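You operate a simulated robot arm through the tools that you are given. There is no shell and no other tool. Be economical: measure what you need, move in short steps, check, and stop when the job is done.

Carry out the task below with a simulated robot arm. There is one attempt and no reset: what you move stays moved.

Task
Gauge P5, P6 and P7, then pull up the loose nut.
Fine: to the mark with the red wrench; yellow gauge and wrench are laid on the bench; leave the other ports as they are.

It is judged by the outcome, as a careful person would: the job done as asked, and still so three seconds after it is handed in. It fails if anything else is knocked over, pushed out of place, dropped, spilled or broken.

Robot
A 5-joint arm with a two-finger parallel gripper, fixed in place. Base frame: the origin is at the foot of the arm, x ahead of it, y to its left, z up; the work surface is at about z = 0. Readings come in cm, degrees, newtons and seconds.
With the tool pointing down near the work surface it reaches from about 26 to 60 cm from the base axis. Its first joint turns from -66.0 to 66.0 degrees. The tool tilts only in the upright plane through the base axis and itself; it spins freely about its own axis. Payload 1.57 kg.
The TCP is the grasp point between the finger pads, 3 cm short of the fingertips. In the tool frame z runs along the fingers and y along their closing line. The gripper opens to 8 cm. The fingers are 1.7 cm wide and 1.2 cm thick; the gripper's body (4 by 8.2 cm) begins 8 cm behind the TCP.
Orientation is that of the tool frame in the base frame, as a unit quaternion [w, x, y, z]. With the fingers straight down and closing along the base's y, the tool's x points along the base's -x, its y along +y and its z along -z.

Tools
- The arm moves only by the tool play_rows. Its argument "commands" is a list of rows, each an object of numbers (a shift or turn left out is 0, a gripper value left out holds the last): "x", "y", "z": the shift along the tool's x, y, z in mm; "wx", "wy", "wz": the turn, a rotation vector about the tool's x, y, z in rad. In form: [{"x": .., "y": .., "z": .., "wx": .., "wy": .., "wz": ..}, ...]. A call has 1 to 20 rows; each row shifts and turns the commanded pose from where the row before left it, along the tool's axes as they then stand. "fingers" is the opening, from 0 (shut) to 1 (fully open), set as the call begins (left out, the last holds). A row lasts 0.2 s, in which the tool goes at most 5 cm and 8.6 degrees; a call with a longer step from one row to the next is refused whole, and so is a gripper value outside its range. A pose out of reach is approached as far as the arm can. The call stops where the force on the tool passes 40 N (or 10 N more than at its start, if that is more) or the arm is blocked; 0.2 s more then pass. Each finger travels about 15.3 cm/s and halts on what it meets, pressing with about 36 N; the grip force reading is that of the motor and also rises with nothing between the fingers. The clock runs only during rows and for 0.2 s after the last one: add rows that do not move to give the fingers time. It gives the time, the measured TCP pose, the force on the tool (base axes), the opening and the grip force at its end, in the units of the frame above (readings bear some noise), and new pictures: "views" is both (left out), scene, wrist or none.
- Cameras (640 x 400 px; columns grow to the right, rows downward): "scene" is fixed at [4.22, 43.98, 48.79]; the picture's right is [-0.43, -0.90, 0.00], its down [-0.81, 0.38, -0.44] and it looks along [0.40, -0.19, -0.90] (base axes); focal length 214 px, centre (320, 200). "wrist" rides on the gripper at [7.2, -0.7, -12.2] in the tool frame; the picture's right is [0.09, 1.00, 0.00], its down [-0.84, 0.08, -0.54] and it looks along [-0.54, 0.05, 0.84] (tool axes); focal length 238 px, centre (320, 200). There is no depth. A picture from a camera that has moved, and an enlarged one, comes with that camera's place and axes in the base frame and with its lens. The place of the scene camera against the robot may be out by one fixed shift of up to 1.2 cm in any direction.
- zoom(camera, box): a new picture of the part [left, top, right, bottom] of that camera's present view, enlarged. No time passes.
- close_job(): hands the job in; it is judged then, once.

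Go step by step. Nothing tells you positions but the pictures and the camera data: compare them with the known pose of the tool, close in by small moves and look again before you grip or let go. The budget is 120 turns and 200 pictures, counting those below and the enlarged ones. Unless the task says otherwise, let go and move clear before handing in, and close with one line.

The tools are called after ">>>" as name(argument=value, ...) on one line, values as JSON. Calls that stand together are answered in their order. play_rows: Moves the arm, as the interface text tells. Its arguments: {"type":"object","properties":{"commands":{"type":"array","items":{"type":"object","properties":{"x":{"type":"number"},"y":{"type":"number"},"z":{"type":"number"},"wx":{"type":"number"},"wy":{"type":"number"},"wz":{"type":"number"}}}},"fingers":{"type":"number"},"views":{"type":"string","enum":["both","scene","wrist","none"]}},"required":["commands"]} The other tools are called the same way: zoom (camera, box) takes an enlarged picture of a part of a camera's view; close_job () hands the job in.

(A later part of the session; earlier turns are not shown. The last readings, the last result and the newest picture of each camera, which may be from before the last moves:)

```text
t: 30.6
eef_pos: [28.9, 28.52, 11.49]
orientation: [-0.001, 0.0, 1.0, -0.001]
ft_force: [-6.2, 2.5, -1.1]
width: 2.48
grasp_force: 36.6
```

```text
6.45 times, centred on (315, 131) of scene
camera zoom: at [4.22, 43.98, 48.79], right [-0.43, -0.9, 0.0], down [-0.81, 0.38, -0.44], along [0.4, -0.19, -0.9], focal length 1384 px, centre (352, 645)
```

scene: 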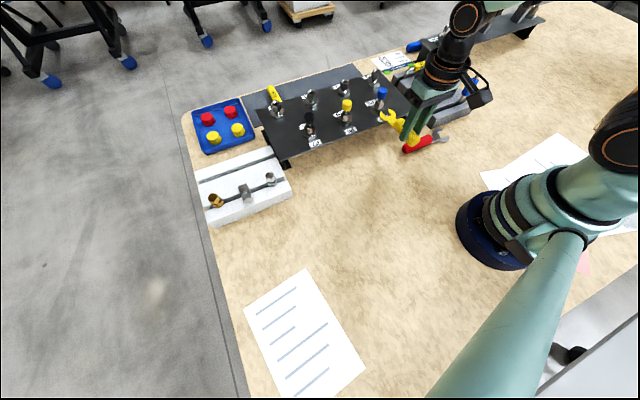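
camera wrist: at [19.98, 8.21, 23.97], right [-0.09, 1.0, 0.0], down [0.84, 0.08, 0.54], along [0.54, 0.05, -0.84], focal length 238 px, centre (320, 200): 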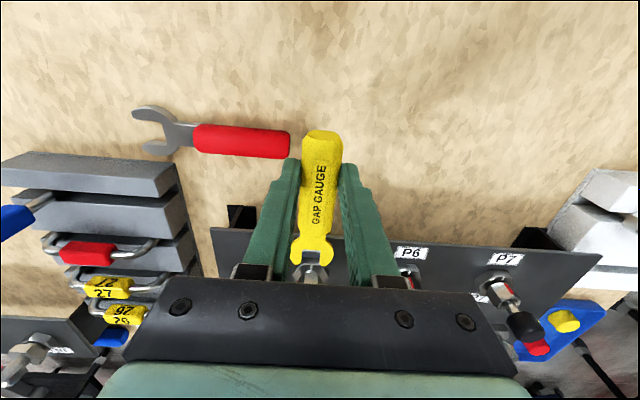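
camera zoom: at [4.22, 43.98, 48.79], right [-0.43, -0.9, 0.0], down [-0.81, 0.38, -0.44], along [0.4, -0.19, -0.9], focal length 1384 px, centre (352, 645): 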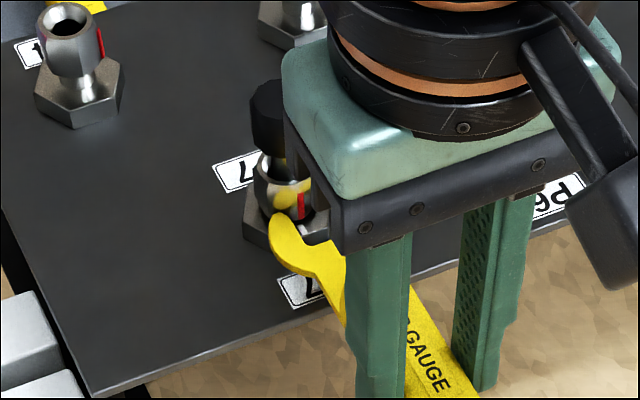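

The gauge is in contact but about 3 mm off in y and a bit high. I'll back off, correct, and try P7 again properly.

>>> play_rows(commands=[{"x": 12}, {"y": 2.5, "z": 3.5}, {}, {}], views="none")

>>> play_rows(commands=[{"x": -5}, {"x": -3}, {"x": -3}, {"x": -2}, {}, {}], views="none")

>>> zoom(camera="wrist", box=[280, 230, 360, 290])

>>> zoom(camera="scene", box=[280, 100, 350, 162])

```text
t: 31.6
eef_pos: [27.81, 28.96, 11.13]
orientation: [0.0, 0.0, 1.0, 0.0]
ft_force: [0.2, 0.4, -0.4]
width: 2.48
grasp_force: 36.8
```

```text
t: 33.0
eef_pos: [29.02, 28.88, 11.17]
orientation: [-0.001, 0.001, 1.0, 0.0]
ft_force: [0.2, -0.1, -0.7]
width: 2.48
grasp_force: 36.5
```

```text
6.67 times, centred on (320, 260) of wrist
camera zoom: at [21.81, 28.35, 23.3], right [-0.09, 1.0, 0.0], down [0.84, 0.08, 0.54], along [0.54, 0.05, -0.84], focal length 1589 px, centre (320, -200)
```

zoom: 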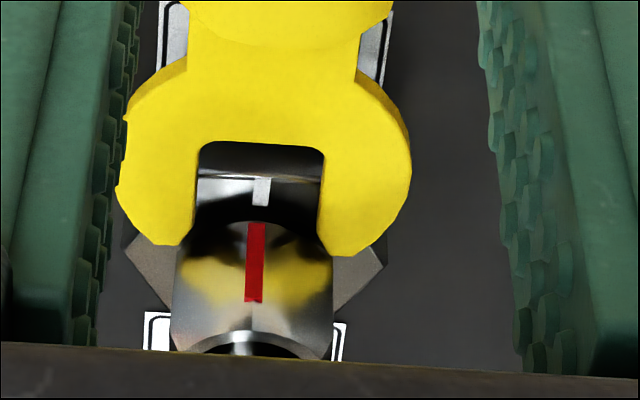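

```text
6.45 times, centred on (315, 131) of scene
camera zoom: at [4.22, 43.98, 48.79], right [-0.43, -0.9, 0.0], down [-0.81, 0.38, -0.44], along [0.4, -0.19, -0.9], focal length 1384 px, centre (352, 645)
```

zoom: 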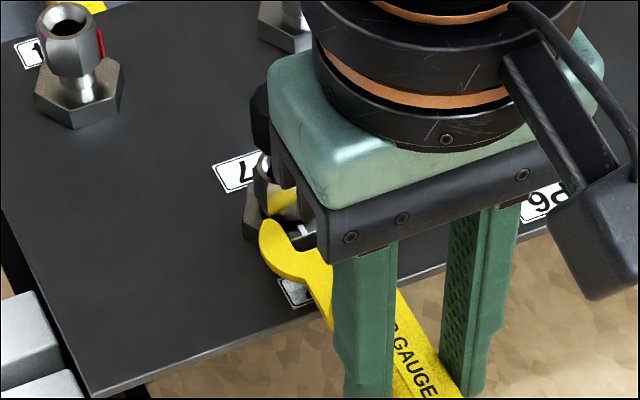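

Centred, height right, no contact yet. Pushing the last few mm.

>>> play_rows(commands=[{"x": -2}, {"x": -2}, {}, {}], views="none")

>>> zoom(camera="wrist", box=[280, 230, 360, 290])

```text
t: 34.0
eef_pos: [29.27, 28.86, 10.83]
orientation: [-0.002, 0.0, 1.0, -0.002]
ft_force: [-32.6, 4.2, 6.7]
width: 2.48
grasp_force: 36.1
```

```text
6.67 times, centred on (320, 260) of wrist
camera zoom: at [22.03, 28.33, 23.24], right [-0.09, 1.0, -0.01], down [0.84, 0.08, 0.54], along [0.53, 0.05, -0.84], focal length 1589 px, centre (320, -200)
```

zoom: 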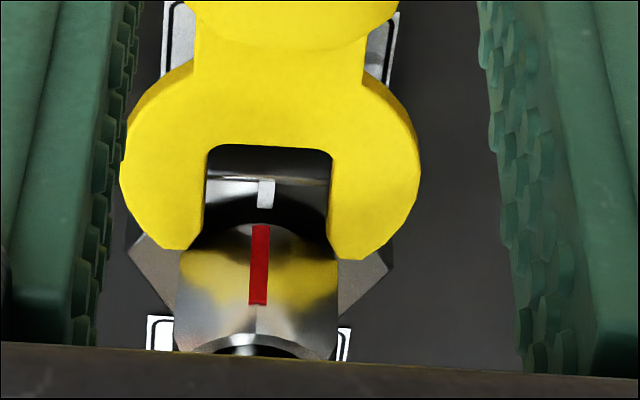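

P7 is blocked too (33 N), so it's tight and P5 is the loose one. I'll back out and return the gauge to its original place on the bench.

>>> play_rows(commands=[{"x": 6}, {"x": 12}, {"x": 12}, {"z": -45}, {"z": -45}, {"wz": -0.1428}, {"wz": -0.1428}, {"wz": -0.1428}, {"wz": -0.1428}, {"wz": -0.1428}, {"wz": -0.1428}, {"wz": -0.1428}, {"wz": -0.1428}, {"wz": -0.1428}, {"wz": -0.1428}, {"wz": -0.1428}, {}, {}], views="wrist")

```text
t: 37.8
eef_pos: [26.45, 28.86, 20.1]
orientation: [-0.001, -0.706, 0.708, 0.0]
ft_force: [0.4, 0.6, -0.2]
width: 2.5
grasp_force: 36.1
camera wrist: at [27.03, 21.76, 32.23], right [-1.0, -0.09, 0.0], down [-0.08, 0.84, 0.54], along [-0.05, 0.54, -0.84], focal length 238 px, centre (320, 200)
```

wrist: 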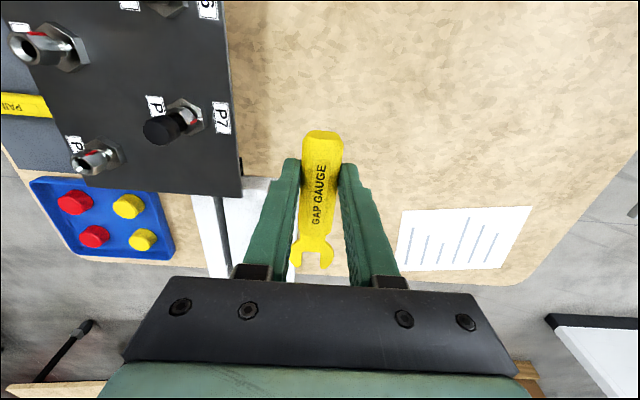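

Moving over the original spot and lowering.

>>> play_rows(commands=[{"x": -35, "y": 10}, {"x": -35, "y": 10}, {"z": 45}, {"z": 45}, {"z": 45}, {"z": 22}, {}, {}], views="none")

>>> zoom(camera="scene", box=[220, 150, 340, 240])

```text
t: 39.6
eef_pos: [24.41, 35.84, 4.3]
orientation: [0.0, -0.707, 0.707, 0.0]
ft_force: [-0.4, -0.8, -1.4]
width: 2.49
grasp_force: 36.5
```

```text
4.44 times, centred on (280, 195) of scene
camera zoom: at [4.22, 43.98, 48.79], right [-0.43, -0.9, 0.0], down [-0.81, 0.38, -0.44], along [0.4, -0.19, -0.9], focal length 953 px, centre (498, 222)
```

zoom: 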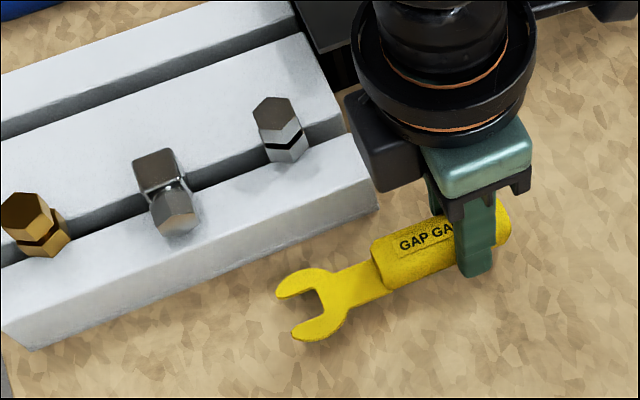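

Lower the last few millimetres until it touches, then release and rise.

>>> play_rows(commands=[{"z": 3}, {"z": 2}, {}, {}], views="none")

>>> play_rows(commands=[{"z": 1}, {}], views="none")

```text
t: 40.6
eef_pos: [24.25, 35.76, 3.87]
orientation: [0.001, -0.707, 0.707, 0.0]
ft_force: [0.0, 0.4, -0.5]
width: 2.5
grasp_force: 35.9
```

```text
t: 41.2
eef_pos: [24.26, 35.87, 3.74]
orientation: [0.0, -0.706, 0.708, 0.0]
ft_force: [-0.8, -0.4, 2.4]
width: 2.49
grasp_force: 35.7
```

Touching now. Release to 4.4 cm and rise.

>>> play_rows(commands=[{}, {}, {"z": -30}, {"z": -45}, {"z": -45}, {"z": -45}, {}], fingers=0.55, views="both")

```text
t: 42.8
eef_pos: [24.32, 36.06, 20.51]
orientation: [0.0, -0.707, 0.707, 0.0]
ft_force: [0.3, -0.4, -0.2]
width: 4.41
grasp_force: 0.0
camera wrist: at [24.94, 28.86, 32.74], right [-1.0, -0.09, 0.0], down [-0.08, 0.84, 0.54], along [-0.05, 0.54, -0.84], focal length 238 px, centre (320, 200)
```

scene: 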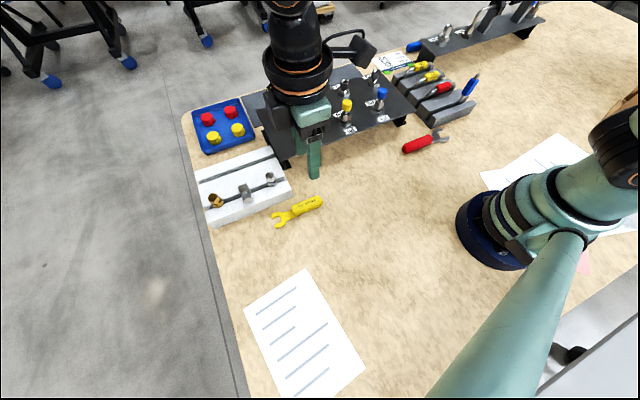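
wrist: 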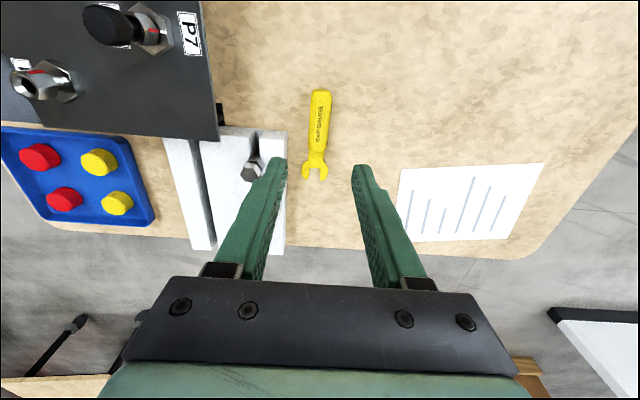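

The gauge is back on the bench. Next is the red wrench: I'll travel over it and spin half a turn so the camera looks toward its jaw.

>>> play_rows(commands=[{"x": 43, "y": -5.6}, {"x": 43, "y": -5.6}, {"x": 43, "y": -5.6}, {"x": 43, "y": -5.6}, {"x": 43, "y": -5.6}, {"x": 43, "y": -5.6}, {"x": 20, "y": -5.6}, {"wz": 0.1428}, {"wz": 0.1428}, {"wz": 0.1428}, {"wz": 0.1428}, {"wz": 0.1428}, {"wz": 0.1428}, {"wz": 0.1428}, {"wz": 0.1428}, {"wz": 0.1428}, {"wz": 0.1428}, {"wz": 0.1428}], views="none")

>>> play_rows(commands=[{"wz": 0.1428}, {"wz": 0.1428}, {"wz": 0.1428}, {"wz": 0.1428}, {"wz": 0.1428}, {"wz": 0.1428}, {"wz": 0.1428}, {"wz": 0.1428}, {"wz": 0.1428}, {"wz": 0.1428}, {"wz": 0.1428}, {}], views="wrist")

>>> zoom(camera="wrist", box=[240, 60, 400, 260])

```text
t: 46.6
eef_pos: [28.27, 8.1, 20.22]
orientation: [0.0, 0.002, 1.0, 0.0]
ft_force: [0.4, 0.0, -0.2]
width: 4.39
grasp_force: 0.0
```

```text
t: 49.2
eef_pos: [28.51, 8.07, 20.24]
orientation: [0.0, 0.708, 0.706, 0.0]
ft_force: [-0.8, 0.3, 0.4]
width: 4.39
grasp_force: 0.1
camera wrist: at [27.74, 15.37, 32.5], right [1.0, 0.09, 0.0], down [0.07, -0.84, 0.54], along [0.05, -0.54, -0.84], focal length 238 px, centre (320, 200)
```

wrist: 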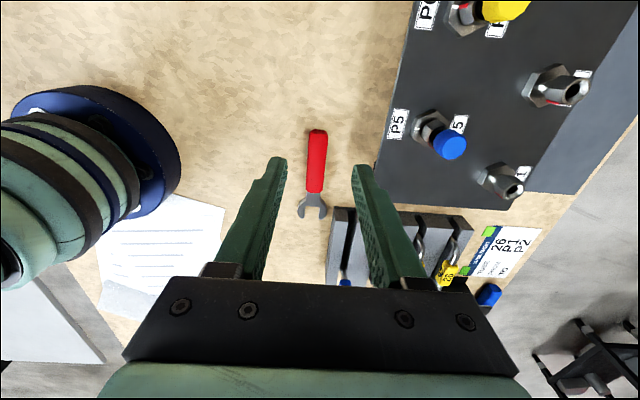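

```text
2.00 times, centred on (320, 160) of wrist
camera zoom: at [27.74, 15.37, 32.5], right [1.0, 0.09, 0.0], down [0.07, -0.84, 0.54], along [0.05, -0.54, -0.84], focal length 477 px, centre (320, 280)
```

zoom: 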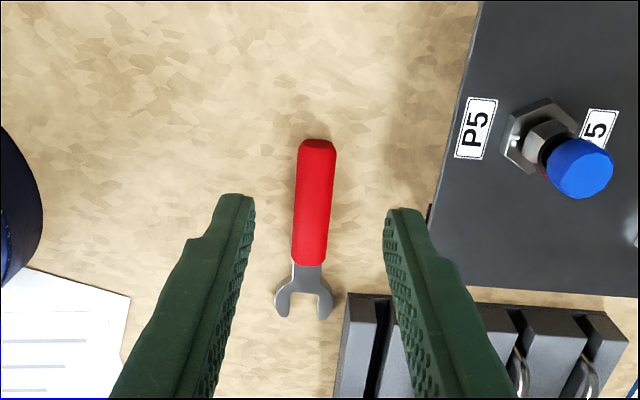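

The wrench handle runs along y at x≈28.6, y 5.5 to −3.7, with its jaw toward −y. I'll grip at y≈2.5.

>>> play_rows(commands=[{"x": -28, "z": 30}, {"x": -28, "z": 40}, {"z": 45}, {"z": 30}, {}], views="wrist")

>>> zoom(camera="wrist", box=[240, 60, 400, 260])

```text
t: 50.4
eef_pos: [28.59, 2.75, 5.65]
orientation: [-0.001, 0.708, 0.706, 0.0]
ft_force: [0.2, 0.4, -0.3]
width: 4.38
grasp_force: 0.2
camera wrist: at [27.95, 10.1, 17.83], right [1.0, 0.09, 0.0], down [0.08, -0.84, 0.54], along [0.05, -0.54, -0.84], focal length 238 px, centre (320, 200)
```

wrist: 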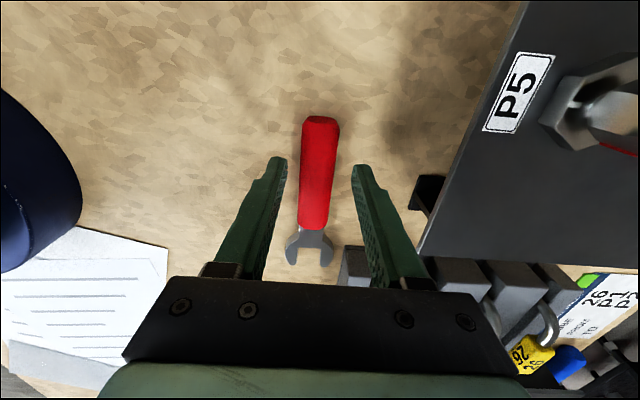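

```text
2.00 times, centred on (320, 160) of wrist
camera zoom: at [27.95, 10.1, 17.83], right [1.0, 0.09, 0.0], down [0.08, -0.84, 0.54], along [0.05, -0.54, -0.84], focal length 477 px, centre (320, 280)
```

zoom: 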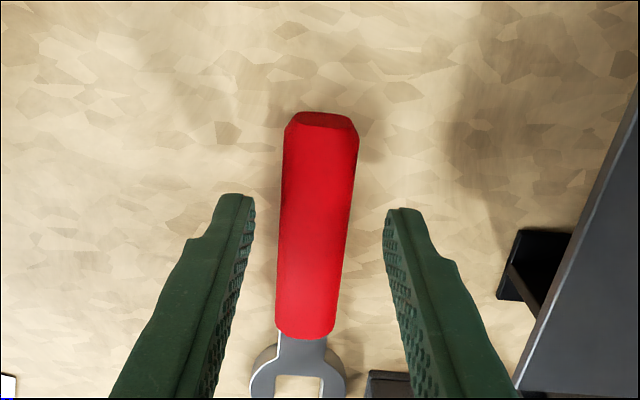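

Centred. Lower and grip.

>>> play_rows(commands=[{"z": 12}, {"z": 6}, {}], views="none")

>>> play_rows(commands=[{}, {}, {}, {}], fingers=0.1, views="none")

```text
t: 51.2
eef_pos: [28.56, 2.66, 3.78]
orientation: [0.0, 0.708, 0.706, 0.0]
ft_force: [0.9, 0.0, 0.2]
width: 4.38
grasp_force: 0.0
```

```text
t: 52.2
eef_pos: [28.4, 2.56, 3.91]
orientation: [0.0, 0.707, 0.707, -0.001]
ft_force: [0.1, 0.2, 0.8]
width: 2.51
grasp_force: 35.9
```

Wrench gripped. Lift clear and turn so the jaw points 30° (toward P5's nut flats).

>>> play_rows(commands=[{"z": -20}, {"z": -45}, {"z": -45}, {"z": -45}, {"wz": -0.1396}, {"wz": -0.1396}, {"wz": -0.1396}, {"wz": -0.1396}, {"wz": -0.1396}, {"wz": -0.1396}, {"wz": -0.1396}, {"wz": -0.1396}, {"wz": -0.1396}, {"wz": -0.1396}, {"wz": -0.1396}, {"wz": -0.1396}, {"wz": -0.1396}, {"wz": -0.1396}, {"wz": -0.1396}, {}], views="both")

>>> zoom(camera="wrist", box=[240, 110, 400, 310])

```text
t: 56.4
eef_pos: [28.11, 2.52, 19.46]
orientation: [-0.001, -0.259, 0.966, 0.0]
ft_force: [0.4, -0.4, -1.8]
width: 2.51
grasp_force: 35.7
camera wrist: at [22.3, -1.65, 31.65], right [-0.58, 0.82, 0.0], down [0.69, 0.49, 0.54], along [0.44, 0.31, -0.84], focal length 238 px, centre (320, 200)
```

scene: 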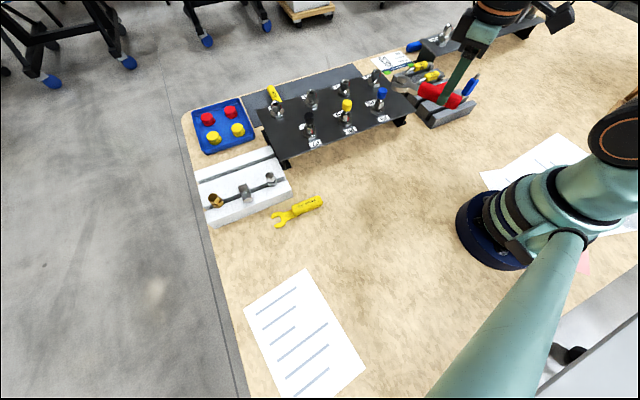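
wrist: 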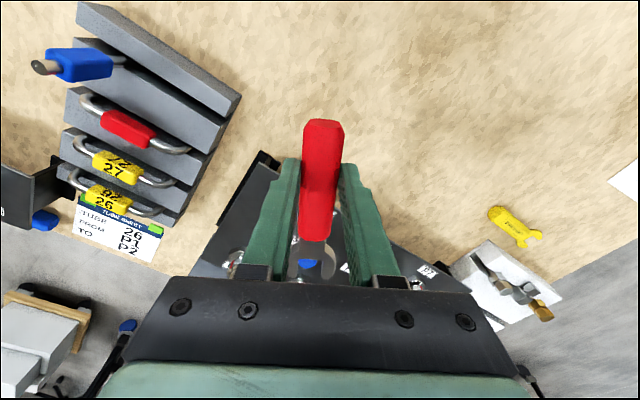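

```text
2.00 times, centred on (320, 210) of wrist
camera zoom: at [22.3, -1.65, 31.65], right [-0.58, 0.82, 0.0], down [0.69, 0.49, 0.54], along [0.44, 0.31, -0.84], focal length 477 px, centre (320, 180)
```

zoom: 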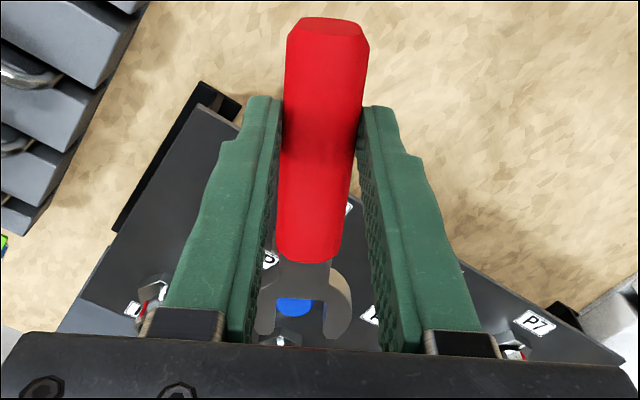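

The jaw is at 30° as intended, with tips about 2 cm short of the nut centre. Lowering to nut height.

>>> play_rows(commands=[{"x": 5, "z": 30}, {"z": 30}, {"z": 12}, {}, {}], views="none")

>>> zoom(camera="scene", box=[350, 72, 430, 144])

>>> zoom(camera="wrist", box=[270, 220, 370, 295])

```text
t: 57.6
eef_pos: [28.02, 2.13, 12.33]
orientation: [0.001, -0.258, 0.966, 0.0]
ft_force: [0.3, 1.1, -1.1]
width: 2.54
grasp_force: 35.6
```

```text
5.56 times, centred on (390, 108) of scene
camera zoom: at [4.22, 43.98, 48.79], right [-0.43, -0.9, 0.0], down [-0.81, 0.38, -0.44], along [0.4, -0.19, -0.9], focal length 1192 px, centre (-69, 711)
```

zoom: 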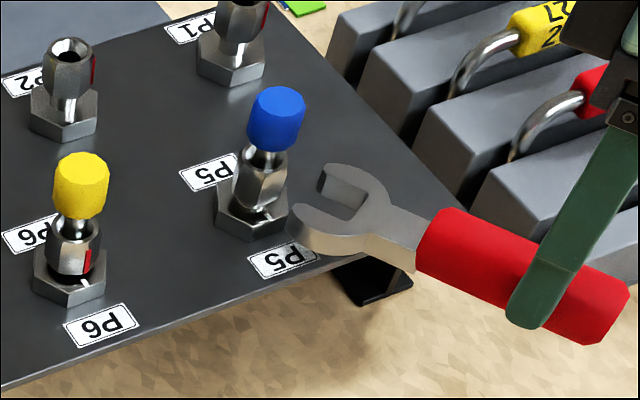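

```text
5.33 times, centred on (320, 258) of wrist
camera zoom: at [22.02, -1.88, 24.49], right [-0.58, 0.82, 0.0], down [0.69, 0.48, 0.54], along [0.44, 0.31, -0.84], focal length 1271 px, centre (320, -107)
```

zoom: 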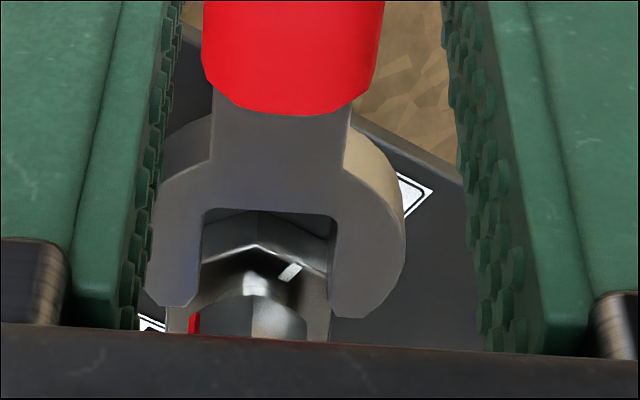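

Jaw height and lateral alignment look good; a 1 mm trim. Advance toward the nut.

>>> play_rows(commands=[{"y": -1, "x": -5}, {"x": -5}, {"x": -4}, {"x": -3}, {}, {}], views="none")

>>> zoom(camera="scene", box=[360, 76, 410, 130])

>>> zoom(camera="wrist", box=[270, 220, 370, 295])

```text
t: 59.0
eef_pos: [29.44, 3.16, 12.17]
orientation: [0.0, -0.258, 0.966, 0.0]
ft_force: [0.2, 0.0, -2.2]
width: 2.53
grasp_force: 35.8
```

```text
7.41 times, centred on (385, 103) of scene
camera zoom: at [4.22, 43.98, 48.79], right [-0.43, -0.9, 0.0], down [-0.81, 0.38, -0.44], along [0.4, -0.19, -0.9], focal length 1589 px, centre (-162, 918)
```

zoom: 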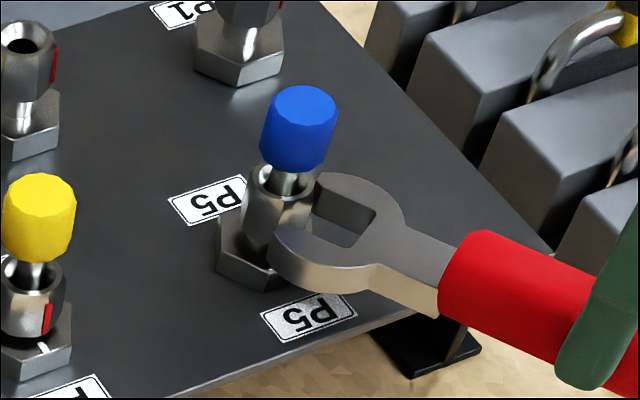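

```text
5.33 times, centred on (320, 258) of wrist
camera zoom: at [23.43, -0.99, 24.41], right [-0.58, 0.82, 0.0], down [0.69, 0.48, 0.54], along [0.44, 0.31, -0.84], focal length 1271 px, centre (320, -107)
```

zoom: 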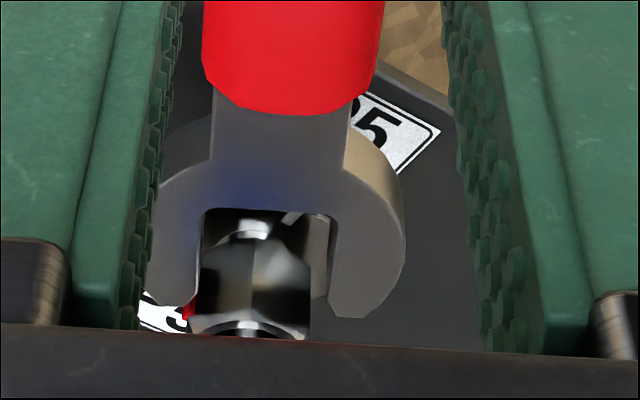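

The nut sits about 2.5 mm left in the slot; correct and slide on fully.

>>> play_rows(commands=[{"y": -2.3}, {"x": -4}, {"x": -4}, {"x": -3}, {}, {}], views="none")

>>> zoom(camera="scene", box=[360, 76, 410, 130])

>>> zoom(camera="wrist", box=[270, 220, 370, 295])

```text
t: 60.4
eef_pos: [30.47, 3.32, 12.34]
orientation: [0.0, -0.258, 0.966, 0.0]
ft_force: [-4.0, 4.3, -2.1]
width: 2.52
grasp_force: 36.3
```

```text
7.41 times, centred on (385, 103) of scene
camera zoom: at [4.22, 43.98, 48.79], right [-0.43, -0.9, 0.0], down [-0.81, 0.38, -0.44], along [0.4, -0.19, -0.9], focal length 1589 px, centre (-162, 918)
```

zoom: 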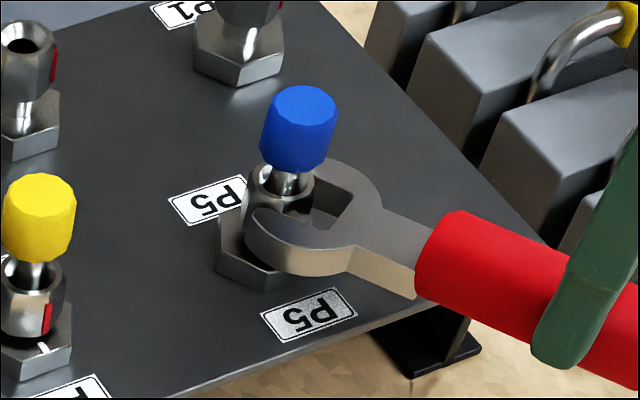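

```text
5.33 times, centred on (320, 258) of wrist
camera zoom: at [24.5, -0.77, 24.49], right [-0.58, 0.82, 0.0], down [0.69, 0.48, 0.54], along [0.44, 0.31, -0.84], focal length 1271 px, centre (320, -107)
```

zoom: 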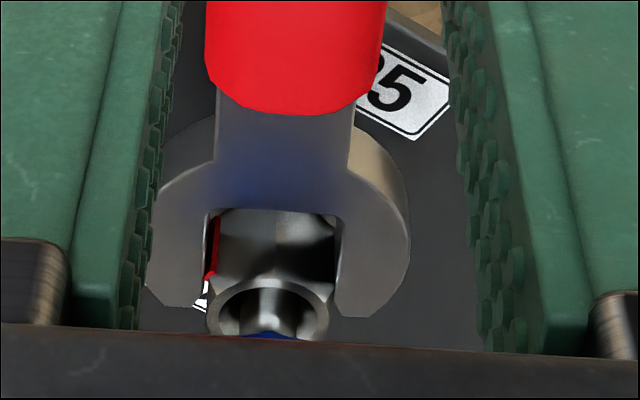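

Let me look closer at how the jaw sits on the nut.

>>> zoom(camera="wrist", box=[296, 255, 344, 290])

>>> zoom(camera="scene", box=[372, 86, 400, 116])

```text
11.43 times, centred on (320, 272) of wrist
camera zoom: at [24.5, -0.77, 24.49], right [-0.58, 0.82, 0.0], down [0.69, 0.48, 0.54], along [0.44, 0.31, -0.84], focal length 2724 px, centre (320, -629)
```

zoom: 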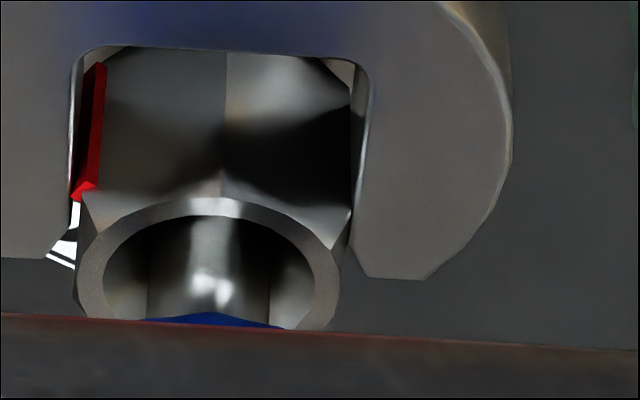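

```text
13.33 times, centred on (386, 101) of scene
camera zoom: at [4.22, 43.98, 48.79], right [-0.43, -0.9, 0.0], down [-0.81, 0.38, -0.44], along [0.4, -0.19, -0.9], focal length 2860 px, centre (-560, 1520)
```

zoom: 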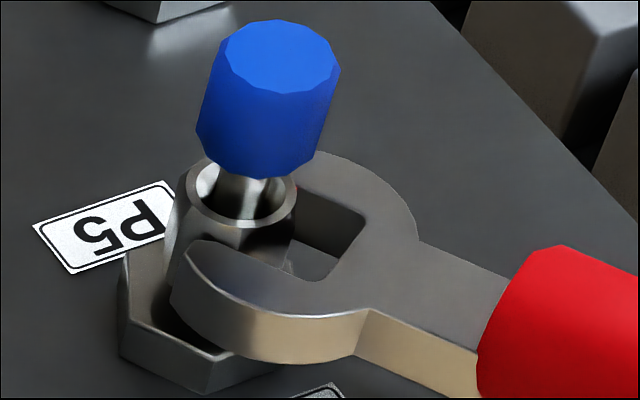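

The jaw straddles the flats correctly, red mark on the left vertex. I'll push it in another ~6 mm for full engagement.

>>> play_rows(commands=[{"y": 0.6}, {"x": -3}, {"x": -3}, {}, {}], views="none")

>>> zoom(camera="wrist", box=[290, 240, 354, 290])

>>> zoom(camera="scene", box=[366, 86, 402, 122])

```text
t: 61.6
eef_pos: [30.99, 3.7, 12.36]
orientation: [0.001, -0.258, 0.966, -0.001]
ft_force: [-0.8, 1.4, -1.1]
width: 2.52
grasp_force: 36.0
```

```text
8.00 times, centred on (322, 265) of wrist
camera zoom: at [25.09, -0.43, 24.53], right [-0.58, 0.82, 0.0], down [0.69, 0.48, 0.54], along [0.44, 0.31, -0.84], focal length 1907 px, centre (304, -320)
```

zoom: 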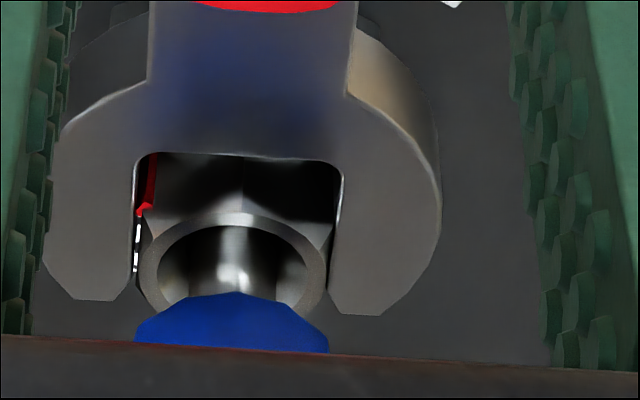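

```text
11.11 times, centred on (384, 104) of scene
camera zoom: at [4.22, 43.98, 48.79], right [-0.43, -0.9, 0.0], down [-0.81, 0.38, -0.44], along [0.4, -0.19, -0.9], focal length 2383 px, centre (-391, 1267)
```

zoom: 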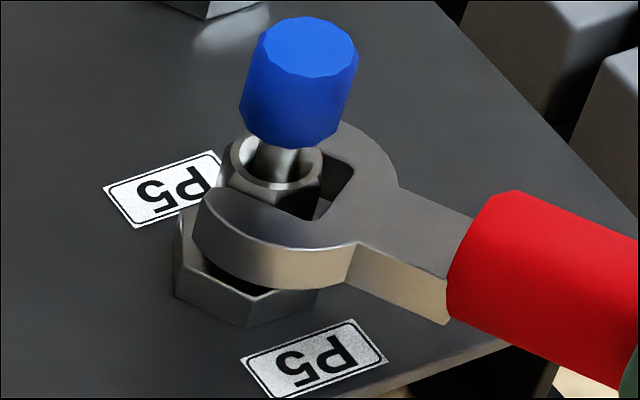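

Fully engaged. I'll swing clockwise (viewed from above) around the nut's centre at radius 10.4 cm, first a partial stroke to check tracking.

>>> play_rows(commands=[{"x": -0.52, "y": 10.4, "wz": 0.1}, {"x": -0.52, "y": 10.4, "wz": 0.1}, {"x": -0.52, "y": 10.4, "wz": 0.1}, {"x": -0.52, "y": 10.4, "wz": 0.1}, {}, {}], views="none")

>>> zoom(camera="wrist", box=[290, 240, 354, 290])

>>> zoom(camera="scene", box=[366, 86, 402, 122])

```text
t: 63.0
eef_pos: [29.71, 7.55, 12.17]
orientation: [0.001, -0.061, 0.998, 0.0]
ft_force: [-0.1, 2.1, 5.8]
width: 2.53
grasp_force: 35.9
```

```text
8.00 times, centred on (322, 265) of wrist
camera zoom: at [22.56, 6.09, 24.48], right [-0.21, 0.98, 0.0], down [0.82, 0.18, 0.54], along [0.53, 0.12, -0.84], focal length 1907 px, centre (304, -320)
```

zoom: 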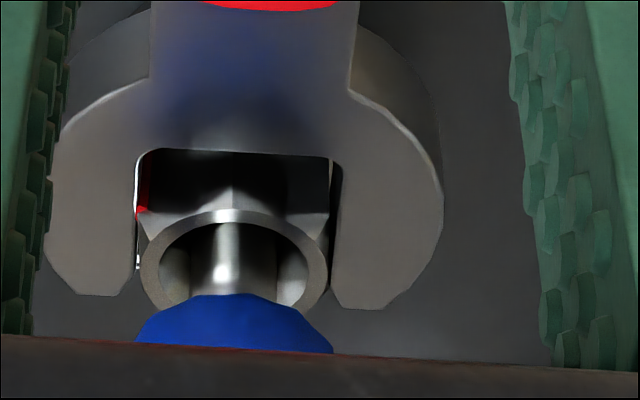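

```text
11.11 times, centred on (384, 104) of scene
camera zoom: at [4.21, 43.98, 48.79], right [-0.43, -0.9, 0.0], down [-0.81, 0.38, -0.44], along [0.4, -0.19, -0.9], focal length 2383 px, centre (-391, 1267)
```

zoom: 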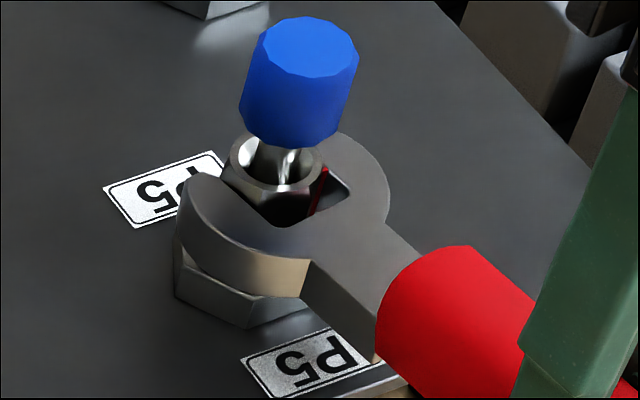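

The nut turns with the wrench. Continuing the stroke.

>>> play_rows(commands=[{"x": -0.52, "y": 10.4, "wz": 0.1}, {"x": -0.52, "y": 10.4, "wz": 0.1}, {"x": -0.52, "y": 10.4, "wz": 0.1}, {"x": -0.52, "y": 10.4, "wz": 0.1}, {"x": -0.52, "y": 10.4, "wz": 0.1}, {"x": -0.52, "y": 10.4, "wz": 0.1}, {}, {}], views="none")

>>> zoom(camera="wrist", box=[290, 240, 354, 290])

>>> zoom(camera="scene", box=[366, 86, 402, 122])

```text
t: 64.8
eef_pos: [30.74, 13.74, 12.23]
orientation: [0.0, 0.236, 0.972, -0.001]
ft_force: [1.4, 1.9, -2.6]
width: 2.53
grasp_force: 35.8
```

```text
8.00 times, centred on (322, 265) of wrist
camera zoom: at [23.91, 16.42, 24.52], right [0.38, 0.93, 0.0], down [0.78, -0.32, 0.54], along [0.5, -0.2, -0.84], focal length 1907 px, centre (304, -320)
```

zoom: 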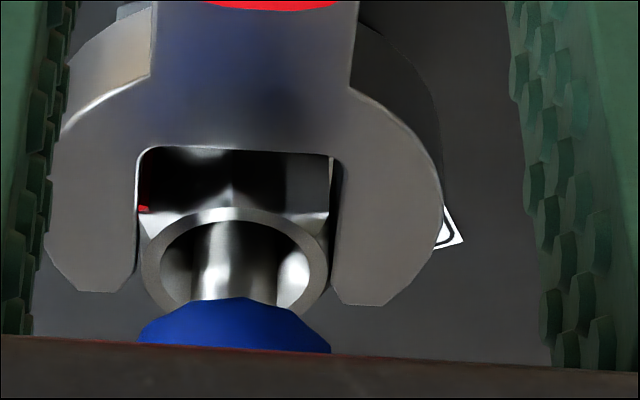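

```text
11.11 times, centred on (384, 104) of scene
camera zoom: at [4.22, 43.98, 48.79], right [-0.43, -0.9, 0.0], down [-0.81, 0.38, -0.44], along [0.4, -0.19, -0.9], focal length 2383 px, centre (-391, 1267)
```

zoom: 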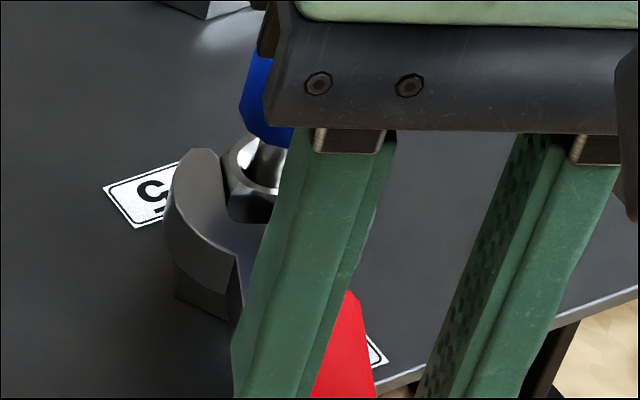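

About 57° done. Five more steps, then check the marks.

>>> play_rows(commands=[{"x": -0.52, "y": 10.4, "wz": 0.1}, {"x": -0.52, "y": 10.4, "wz": 0.1}, {"x": -0.52, "y": 10.4, "wz": 0.1}, {"x": -0.52, "y": 10.4, "wz": 0.1}, {"x": -0.52, "y": 10.4, "wz": 0.1}, {}, {}], views="scene")

>>> zoom(camera="wrist", box=[290, 240, 354, 290])

>>> zoom(camera="scene", box=[356, 76, 402, 122])

```text
t: 66.4
eef_pos: [34.23, 17.7, 12.17]
orientation: [0.0, 0.47, 0.883, -0.001]
ft_force: [-2.3, -9.9, -0.8]
width: 2.52
grasp_force: 35.6
```

scene: 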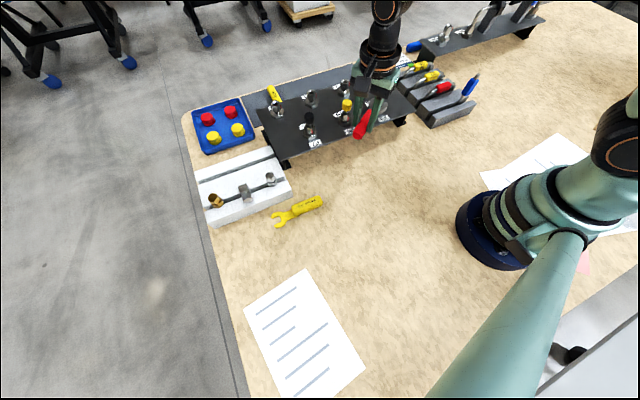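

```text
8.00 times, centred on (322, 265) of wrist
camera zoom: at [29.5, 23.32, 24.38], right [0.78, 0.63, 0.0], down [0.53, -0.65, 0.54], along [0.34, -0.42, -0.84], focal length 1907 px, centre (304, -320)
```

zoom: 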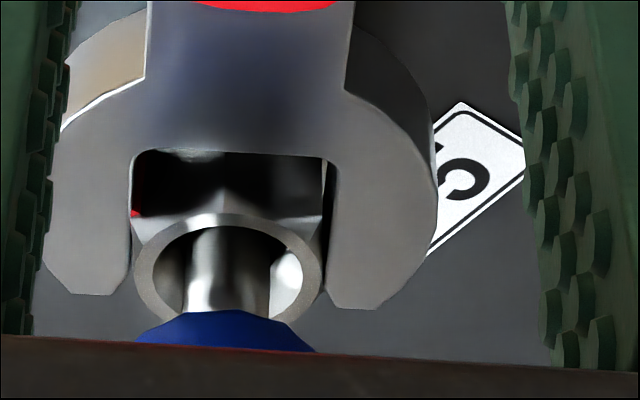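

```text
8.70 times, centred on (379, 99) of scene
camera zoom: at [4.22, 43.98, 48.79], right [-0.43, -0.9, 0.0], down [-0.81, 0.38, -0.44], along [0.4, -0.19, -0.9], focal length 1865 px, centre (-193, 1078)
```

zoom: 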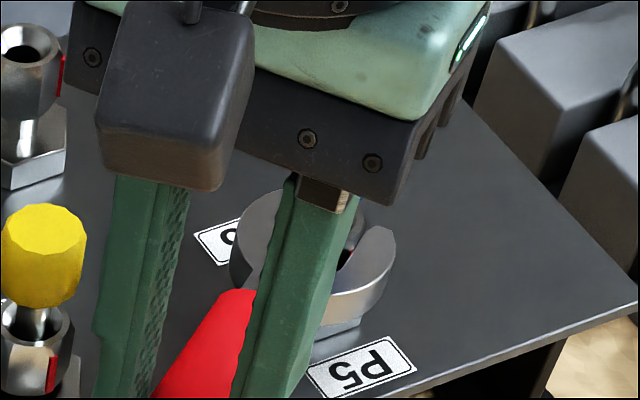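

The nut lags the wrench by about 5° of slack, leaving roughly 9° to go. I'll take a small step more, then back the jaw off to read the marks.

>>> play_rows(commands=[{"x": -0.2, "y": 6.2, "wz": 0.06}, {"x": -0.2, "y": 6.2, "wz": 0.06}, {}, {}], views="none")

>>> zoom(camera="wrist", box=[290, 240, 354, 290])

```text
t: 67.4
eef_pos: [35.13, 18.38, 12.26]
orientation: [0.0, 0.522, 0.853, -0.001]
ft_force: [-5.4, -3.6, -5.5]
width: 2.53
grasp_force: 36.2
```

```text
8.00 times, centred on (322, 265) of wrist
camera zoom: at [31.25, 24.49, 24.4], right [0.84, 0.54, 0.0], down [0.45, -0.71, 0.54], along [0.29, -0.46, -0.84], focal length 1907 px, centre (304, -320)
```

zoom: 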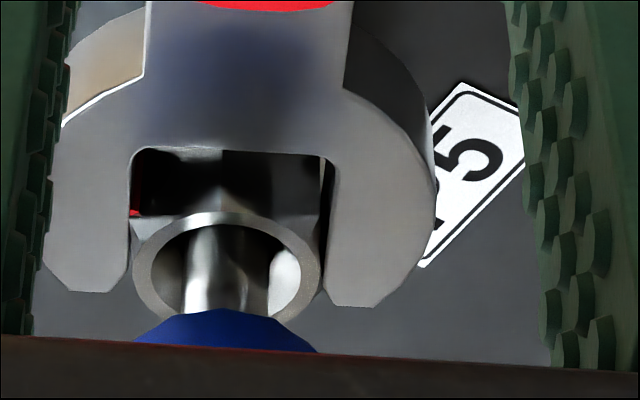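

Relieve slack slightly, then slide the jaw off and look at the marks.

>>> play_rows(commands=[{"y": -4, "wz": -0.04}, {"x": 6}, {"x": 10}, {"x": 12}, {"x": 10}, {}, {}], views="wrist")

>>> zoom(camera="wrist", box=[280, 230, 360, 290])

>>> zoom(camera="scene", box=[356, 76, 402, 122])

```text
t: 69.0
eef_pos: [33.03, 21.34, 12.4]
orientation: [0.001, 0.505, 0.863, 0.0]
ft_force: [-0.5, 0.0, -1.6]
width: 2.52
grasp_force: 36.3
camera wrist: at [28.92, 27.35, 24.58], right [0.82, 0.57, 0.0], down [0.48, -0.69, 0.54], along [0.31, -0.45, -0.84], focal length 238 px, centre (320, 200)
```

wrist: 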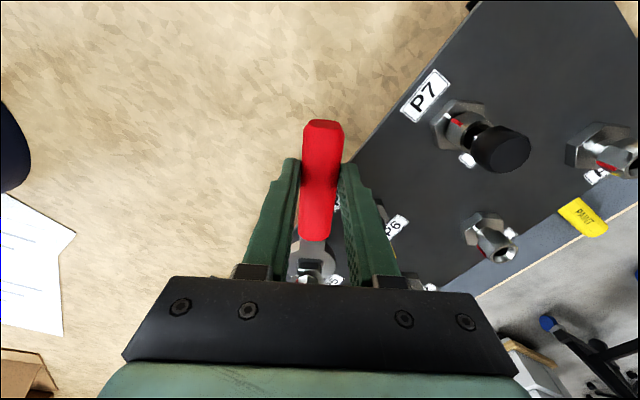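

```text
6.67 times, centred on (320, 260) of wrist
camera zoom: at [28.92, 27.35, 24.58], right [0.82, 0.57, 0.0], down [0.48, -0.69, 0.54], along [0.31, -0.45, -0.84], focal length 1589 px, centre (320, -200)
```

zoom: 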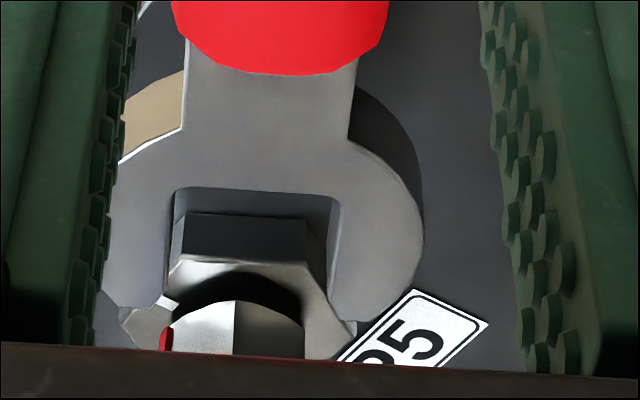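

```text
8.70 times, centred on (379, 99) of scene
camera zoom: at [4.22, 43.98, 48.79], right [-0.43, -0.9, 0.0], down [-0.81, 0.38, -0.44], along [0.4, -0.19, -0.9], focal length 1865 px, centre (-193, 1078)
```

zoom: 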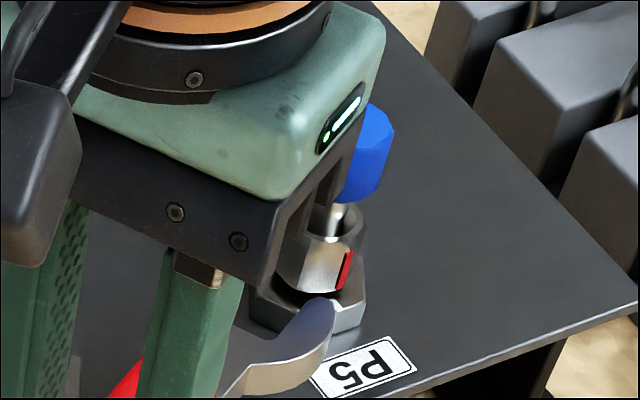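

The red is close to the white. I'll raise the wrench and view P5 straight-on from the front to measure the remaining offset.

>>> play_rows(commands=[{"z": -35}, {"z": -35}, {"z": -30}, {"x": -12, "y": -34}, {"x": -12, "y": -34}, {"x": -12, "y": -33.5}, {"wz": -0.1439}, {"wz": -0.1439}, {"wz": -0.1439}, {"wz": -0.1439}, {"wz": -0.1439}, {"wz": -0.1439}, {"wz": -0.1439}, {"wz": -0.1439}, {"wz": -0.1439}, {"wz": -0.1439}, {"wz": -0.1439}, {}], views="wrist")

>>> zoom(camera="scene", box=[356, 76, 402, 122])

```text
t: 72.8
eef_pos: [25.99, 13.34, 22.22]
orientation: [-0.001, -0.259, 0.966, 0.0]
ft_force: [-0.3, 0.0, -1.2]
width: 2.51
grasp_force: 35.8
camera wrist: at [20.04, 9.07, 34.48], right [-0.58, 0.81, 0.0], down [0.68, 0.49, 0.54], along [0.44, 0.31, -0.84], focal length 238 px, centre (320, 200)
```

wrist: 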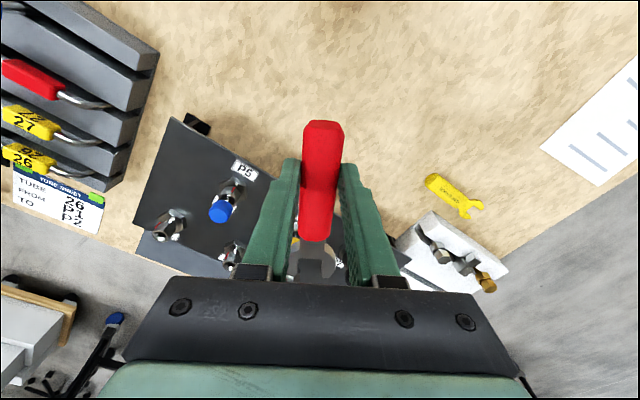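

```text
8.70 times, centred on (379, 99) of scene
camera zoom: at [4.22, 43.98, 48.79], right [-0.43, -0.9, 0.0], down [-0.81, 0.38, -0.44], along [0.4, -0.19, -0.9], focal length 1865 px, centre (-193, 1078)
```

zoom: 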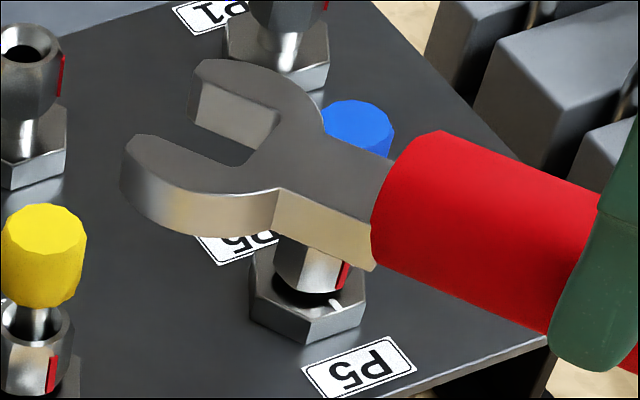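

>>> zoom(camera="wrist", box=[205, 160, 261, 230])

>>> zoom(camera="scene", box=[370, 100, 392, 120])

>>> zoom(camera="scene", box=[335, 108, 362, 134])

```text
5.71 times, centred on (233, 195) of wrist
camera zoom: at [20.04, 9.07, 34.48], right [-0.58, 0.81, 0.0], down [0.68, 0.49, 0.54], along [0.44, 0.31, -0.84], focal length 1362 px, centre (817, 229)
```

zoom: 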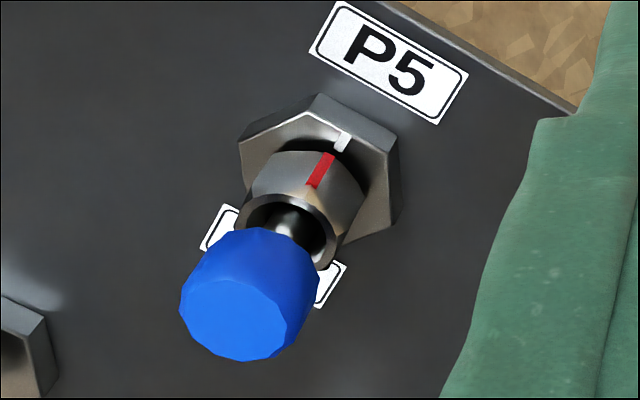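

```text
16.00 times, centred on (381, 110) of scene
camera zoom: at [4.22, 43.98, 48.79], right [-0.43, -0.9, 0.0], down [-0.81, 0.38, -0.44], along [0.4, -0.19, -0.9], focal length 3432 px, centre (-656, 1640)
```

zoom: 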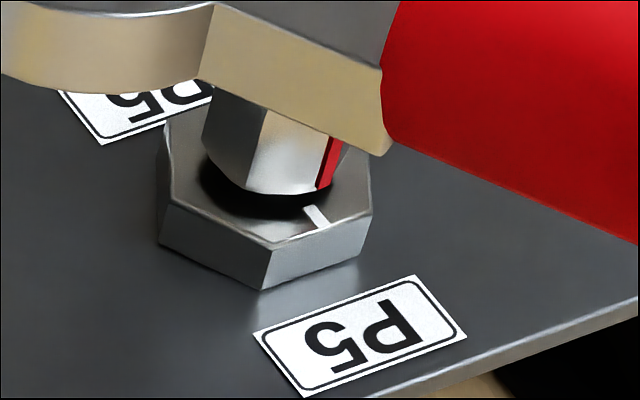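

```text
15.38 times, centred on (348, 121) of scene
camera zoom: at [4.22, 43.98, 48.79], right [-0.43, -0.9, 0.0], down [-0.81, 0.38, -0.44], along [0.4, -0.19, -0.9], focal length 3300 px, centre (-118, 1415)
```

zoom: 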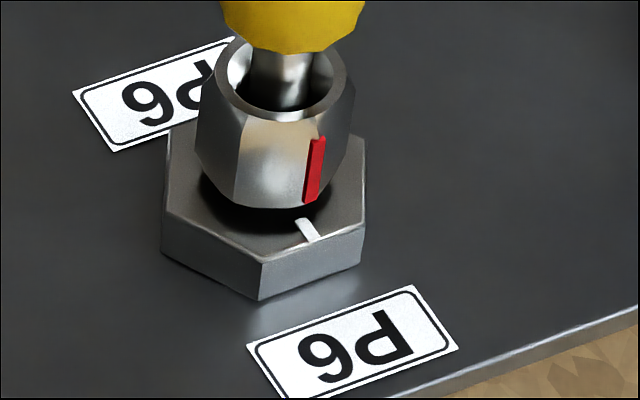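

The marks look close. For an exact comparison I'll look at aligned P6 from the same relative pose (10 cm over).

>>> play_rows(commands=[{"x": -16.7, "y": 29}, {"x": -16.7, "y": 29}, {"x": -16.7, "y": 29}, {}, {}], views="none")

>>> zoom(camera="wrist", box=[205, 160, 261, 230])

>>> zoom(camera="scene", box=[365, 84, 395, 120])

```text
t: 74.0
eef_pos: [25.86, 23.35, 22.22]
orientation: [0.0, -0.259, 0.966, 0.0]
ft_force: [-0.6, -0.5, -1.5]
width: 2.51
grasp_force: 36.3
```

```text
5.71 times, centred on (233, 195) of wrist
camera zoom: at [19.86, 19.18, 34.39], right [-0.58, 0.82, 0.0], down [0.69, 0.49, 0.54], along [0.44, 0.31, -0.84], focal length 1362 px, centre (817, 229)
```

zoom: 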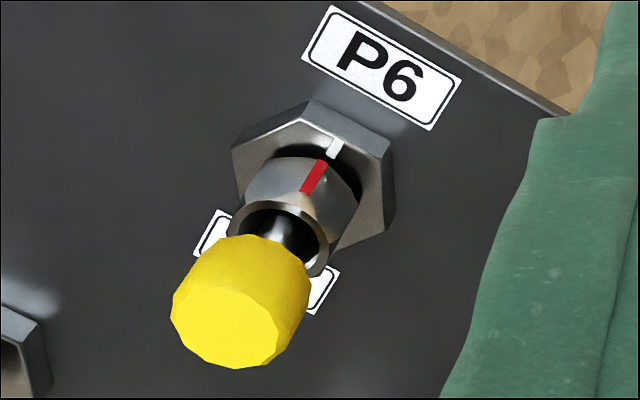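

```text
11.11 times, centred on (380, 102) of scene
camera zoom: at [4.22, 43.98, 48.79], right [-0.43, -0.9, 0.0], down [-0.81, 0.38, -0.44], along [0.4, -0.19, -0.9], focal length 2383 px, centre (-347, 1289)
```

zoom: 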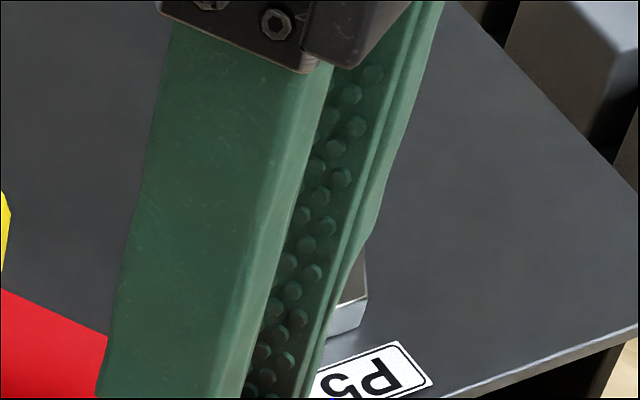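

P5 and P6 look nearly identical. I'll take a finer zoom of P6, then return for the same on P5.

>>> zoom(camera="wrist", box=[222, 170, 246, 200])

>>> play_rows(commands=[{"x": 16.7, "y": -29}, {"x": 16.7, "y": -29}, {"x": 16.7, "y": -29}, {}, {}], views="none")

>>> zoom(camera="wrist", box=[222, 170, 246, 200])

```text
13.33 times, centred on (234, 185) of wrist
camera zoom: at [19.86, 19.18, 34.39], right [-0.58, 0.82, 0.0], down [0.69, 0.49, 0.54], along [0.44, 0.31, -0.84], focal length 3178 px, centre (1467, 400)
```

zoom: 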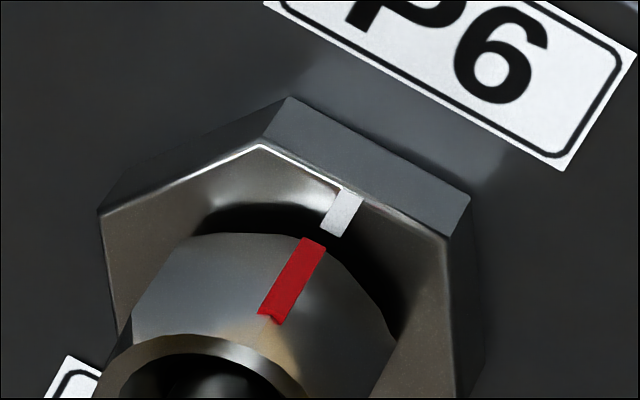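

```text
t: 75.2
eef_pos: [25.89, 13.36, 22.29]
orientation: [0.0, -0.259, 0.966, 0.0]
ft_force: [0.4, -0.3, -1.3]
width: 2.52
grasp_force: 36.4
```

```text
13.33 times, centred on (234, 185) of wrist
camera zoom: at [19.93, 9.25, 34.55], right [-0.58, 0.82, 0.0], down [0.69, 0.49, 0.54], along [0.44, 0.31, -0.84], focal length 3178 px, centre (1467, 400)
```

zoom: 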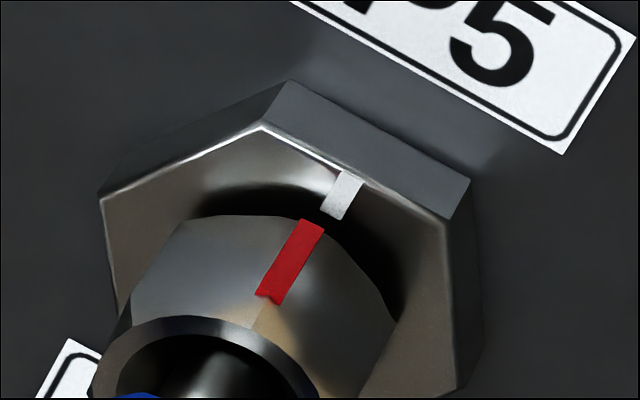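

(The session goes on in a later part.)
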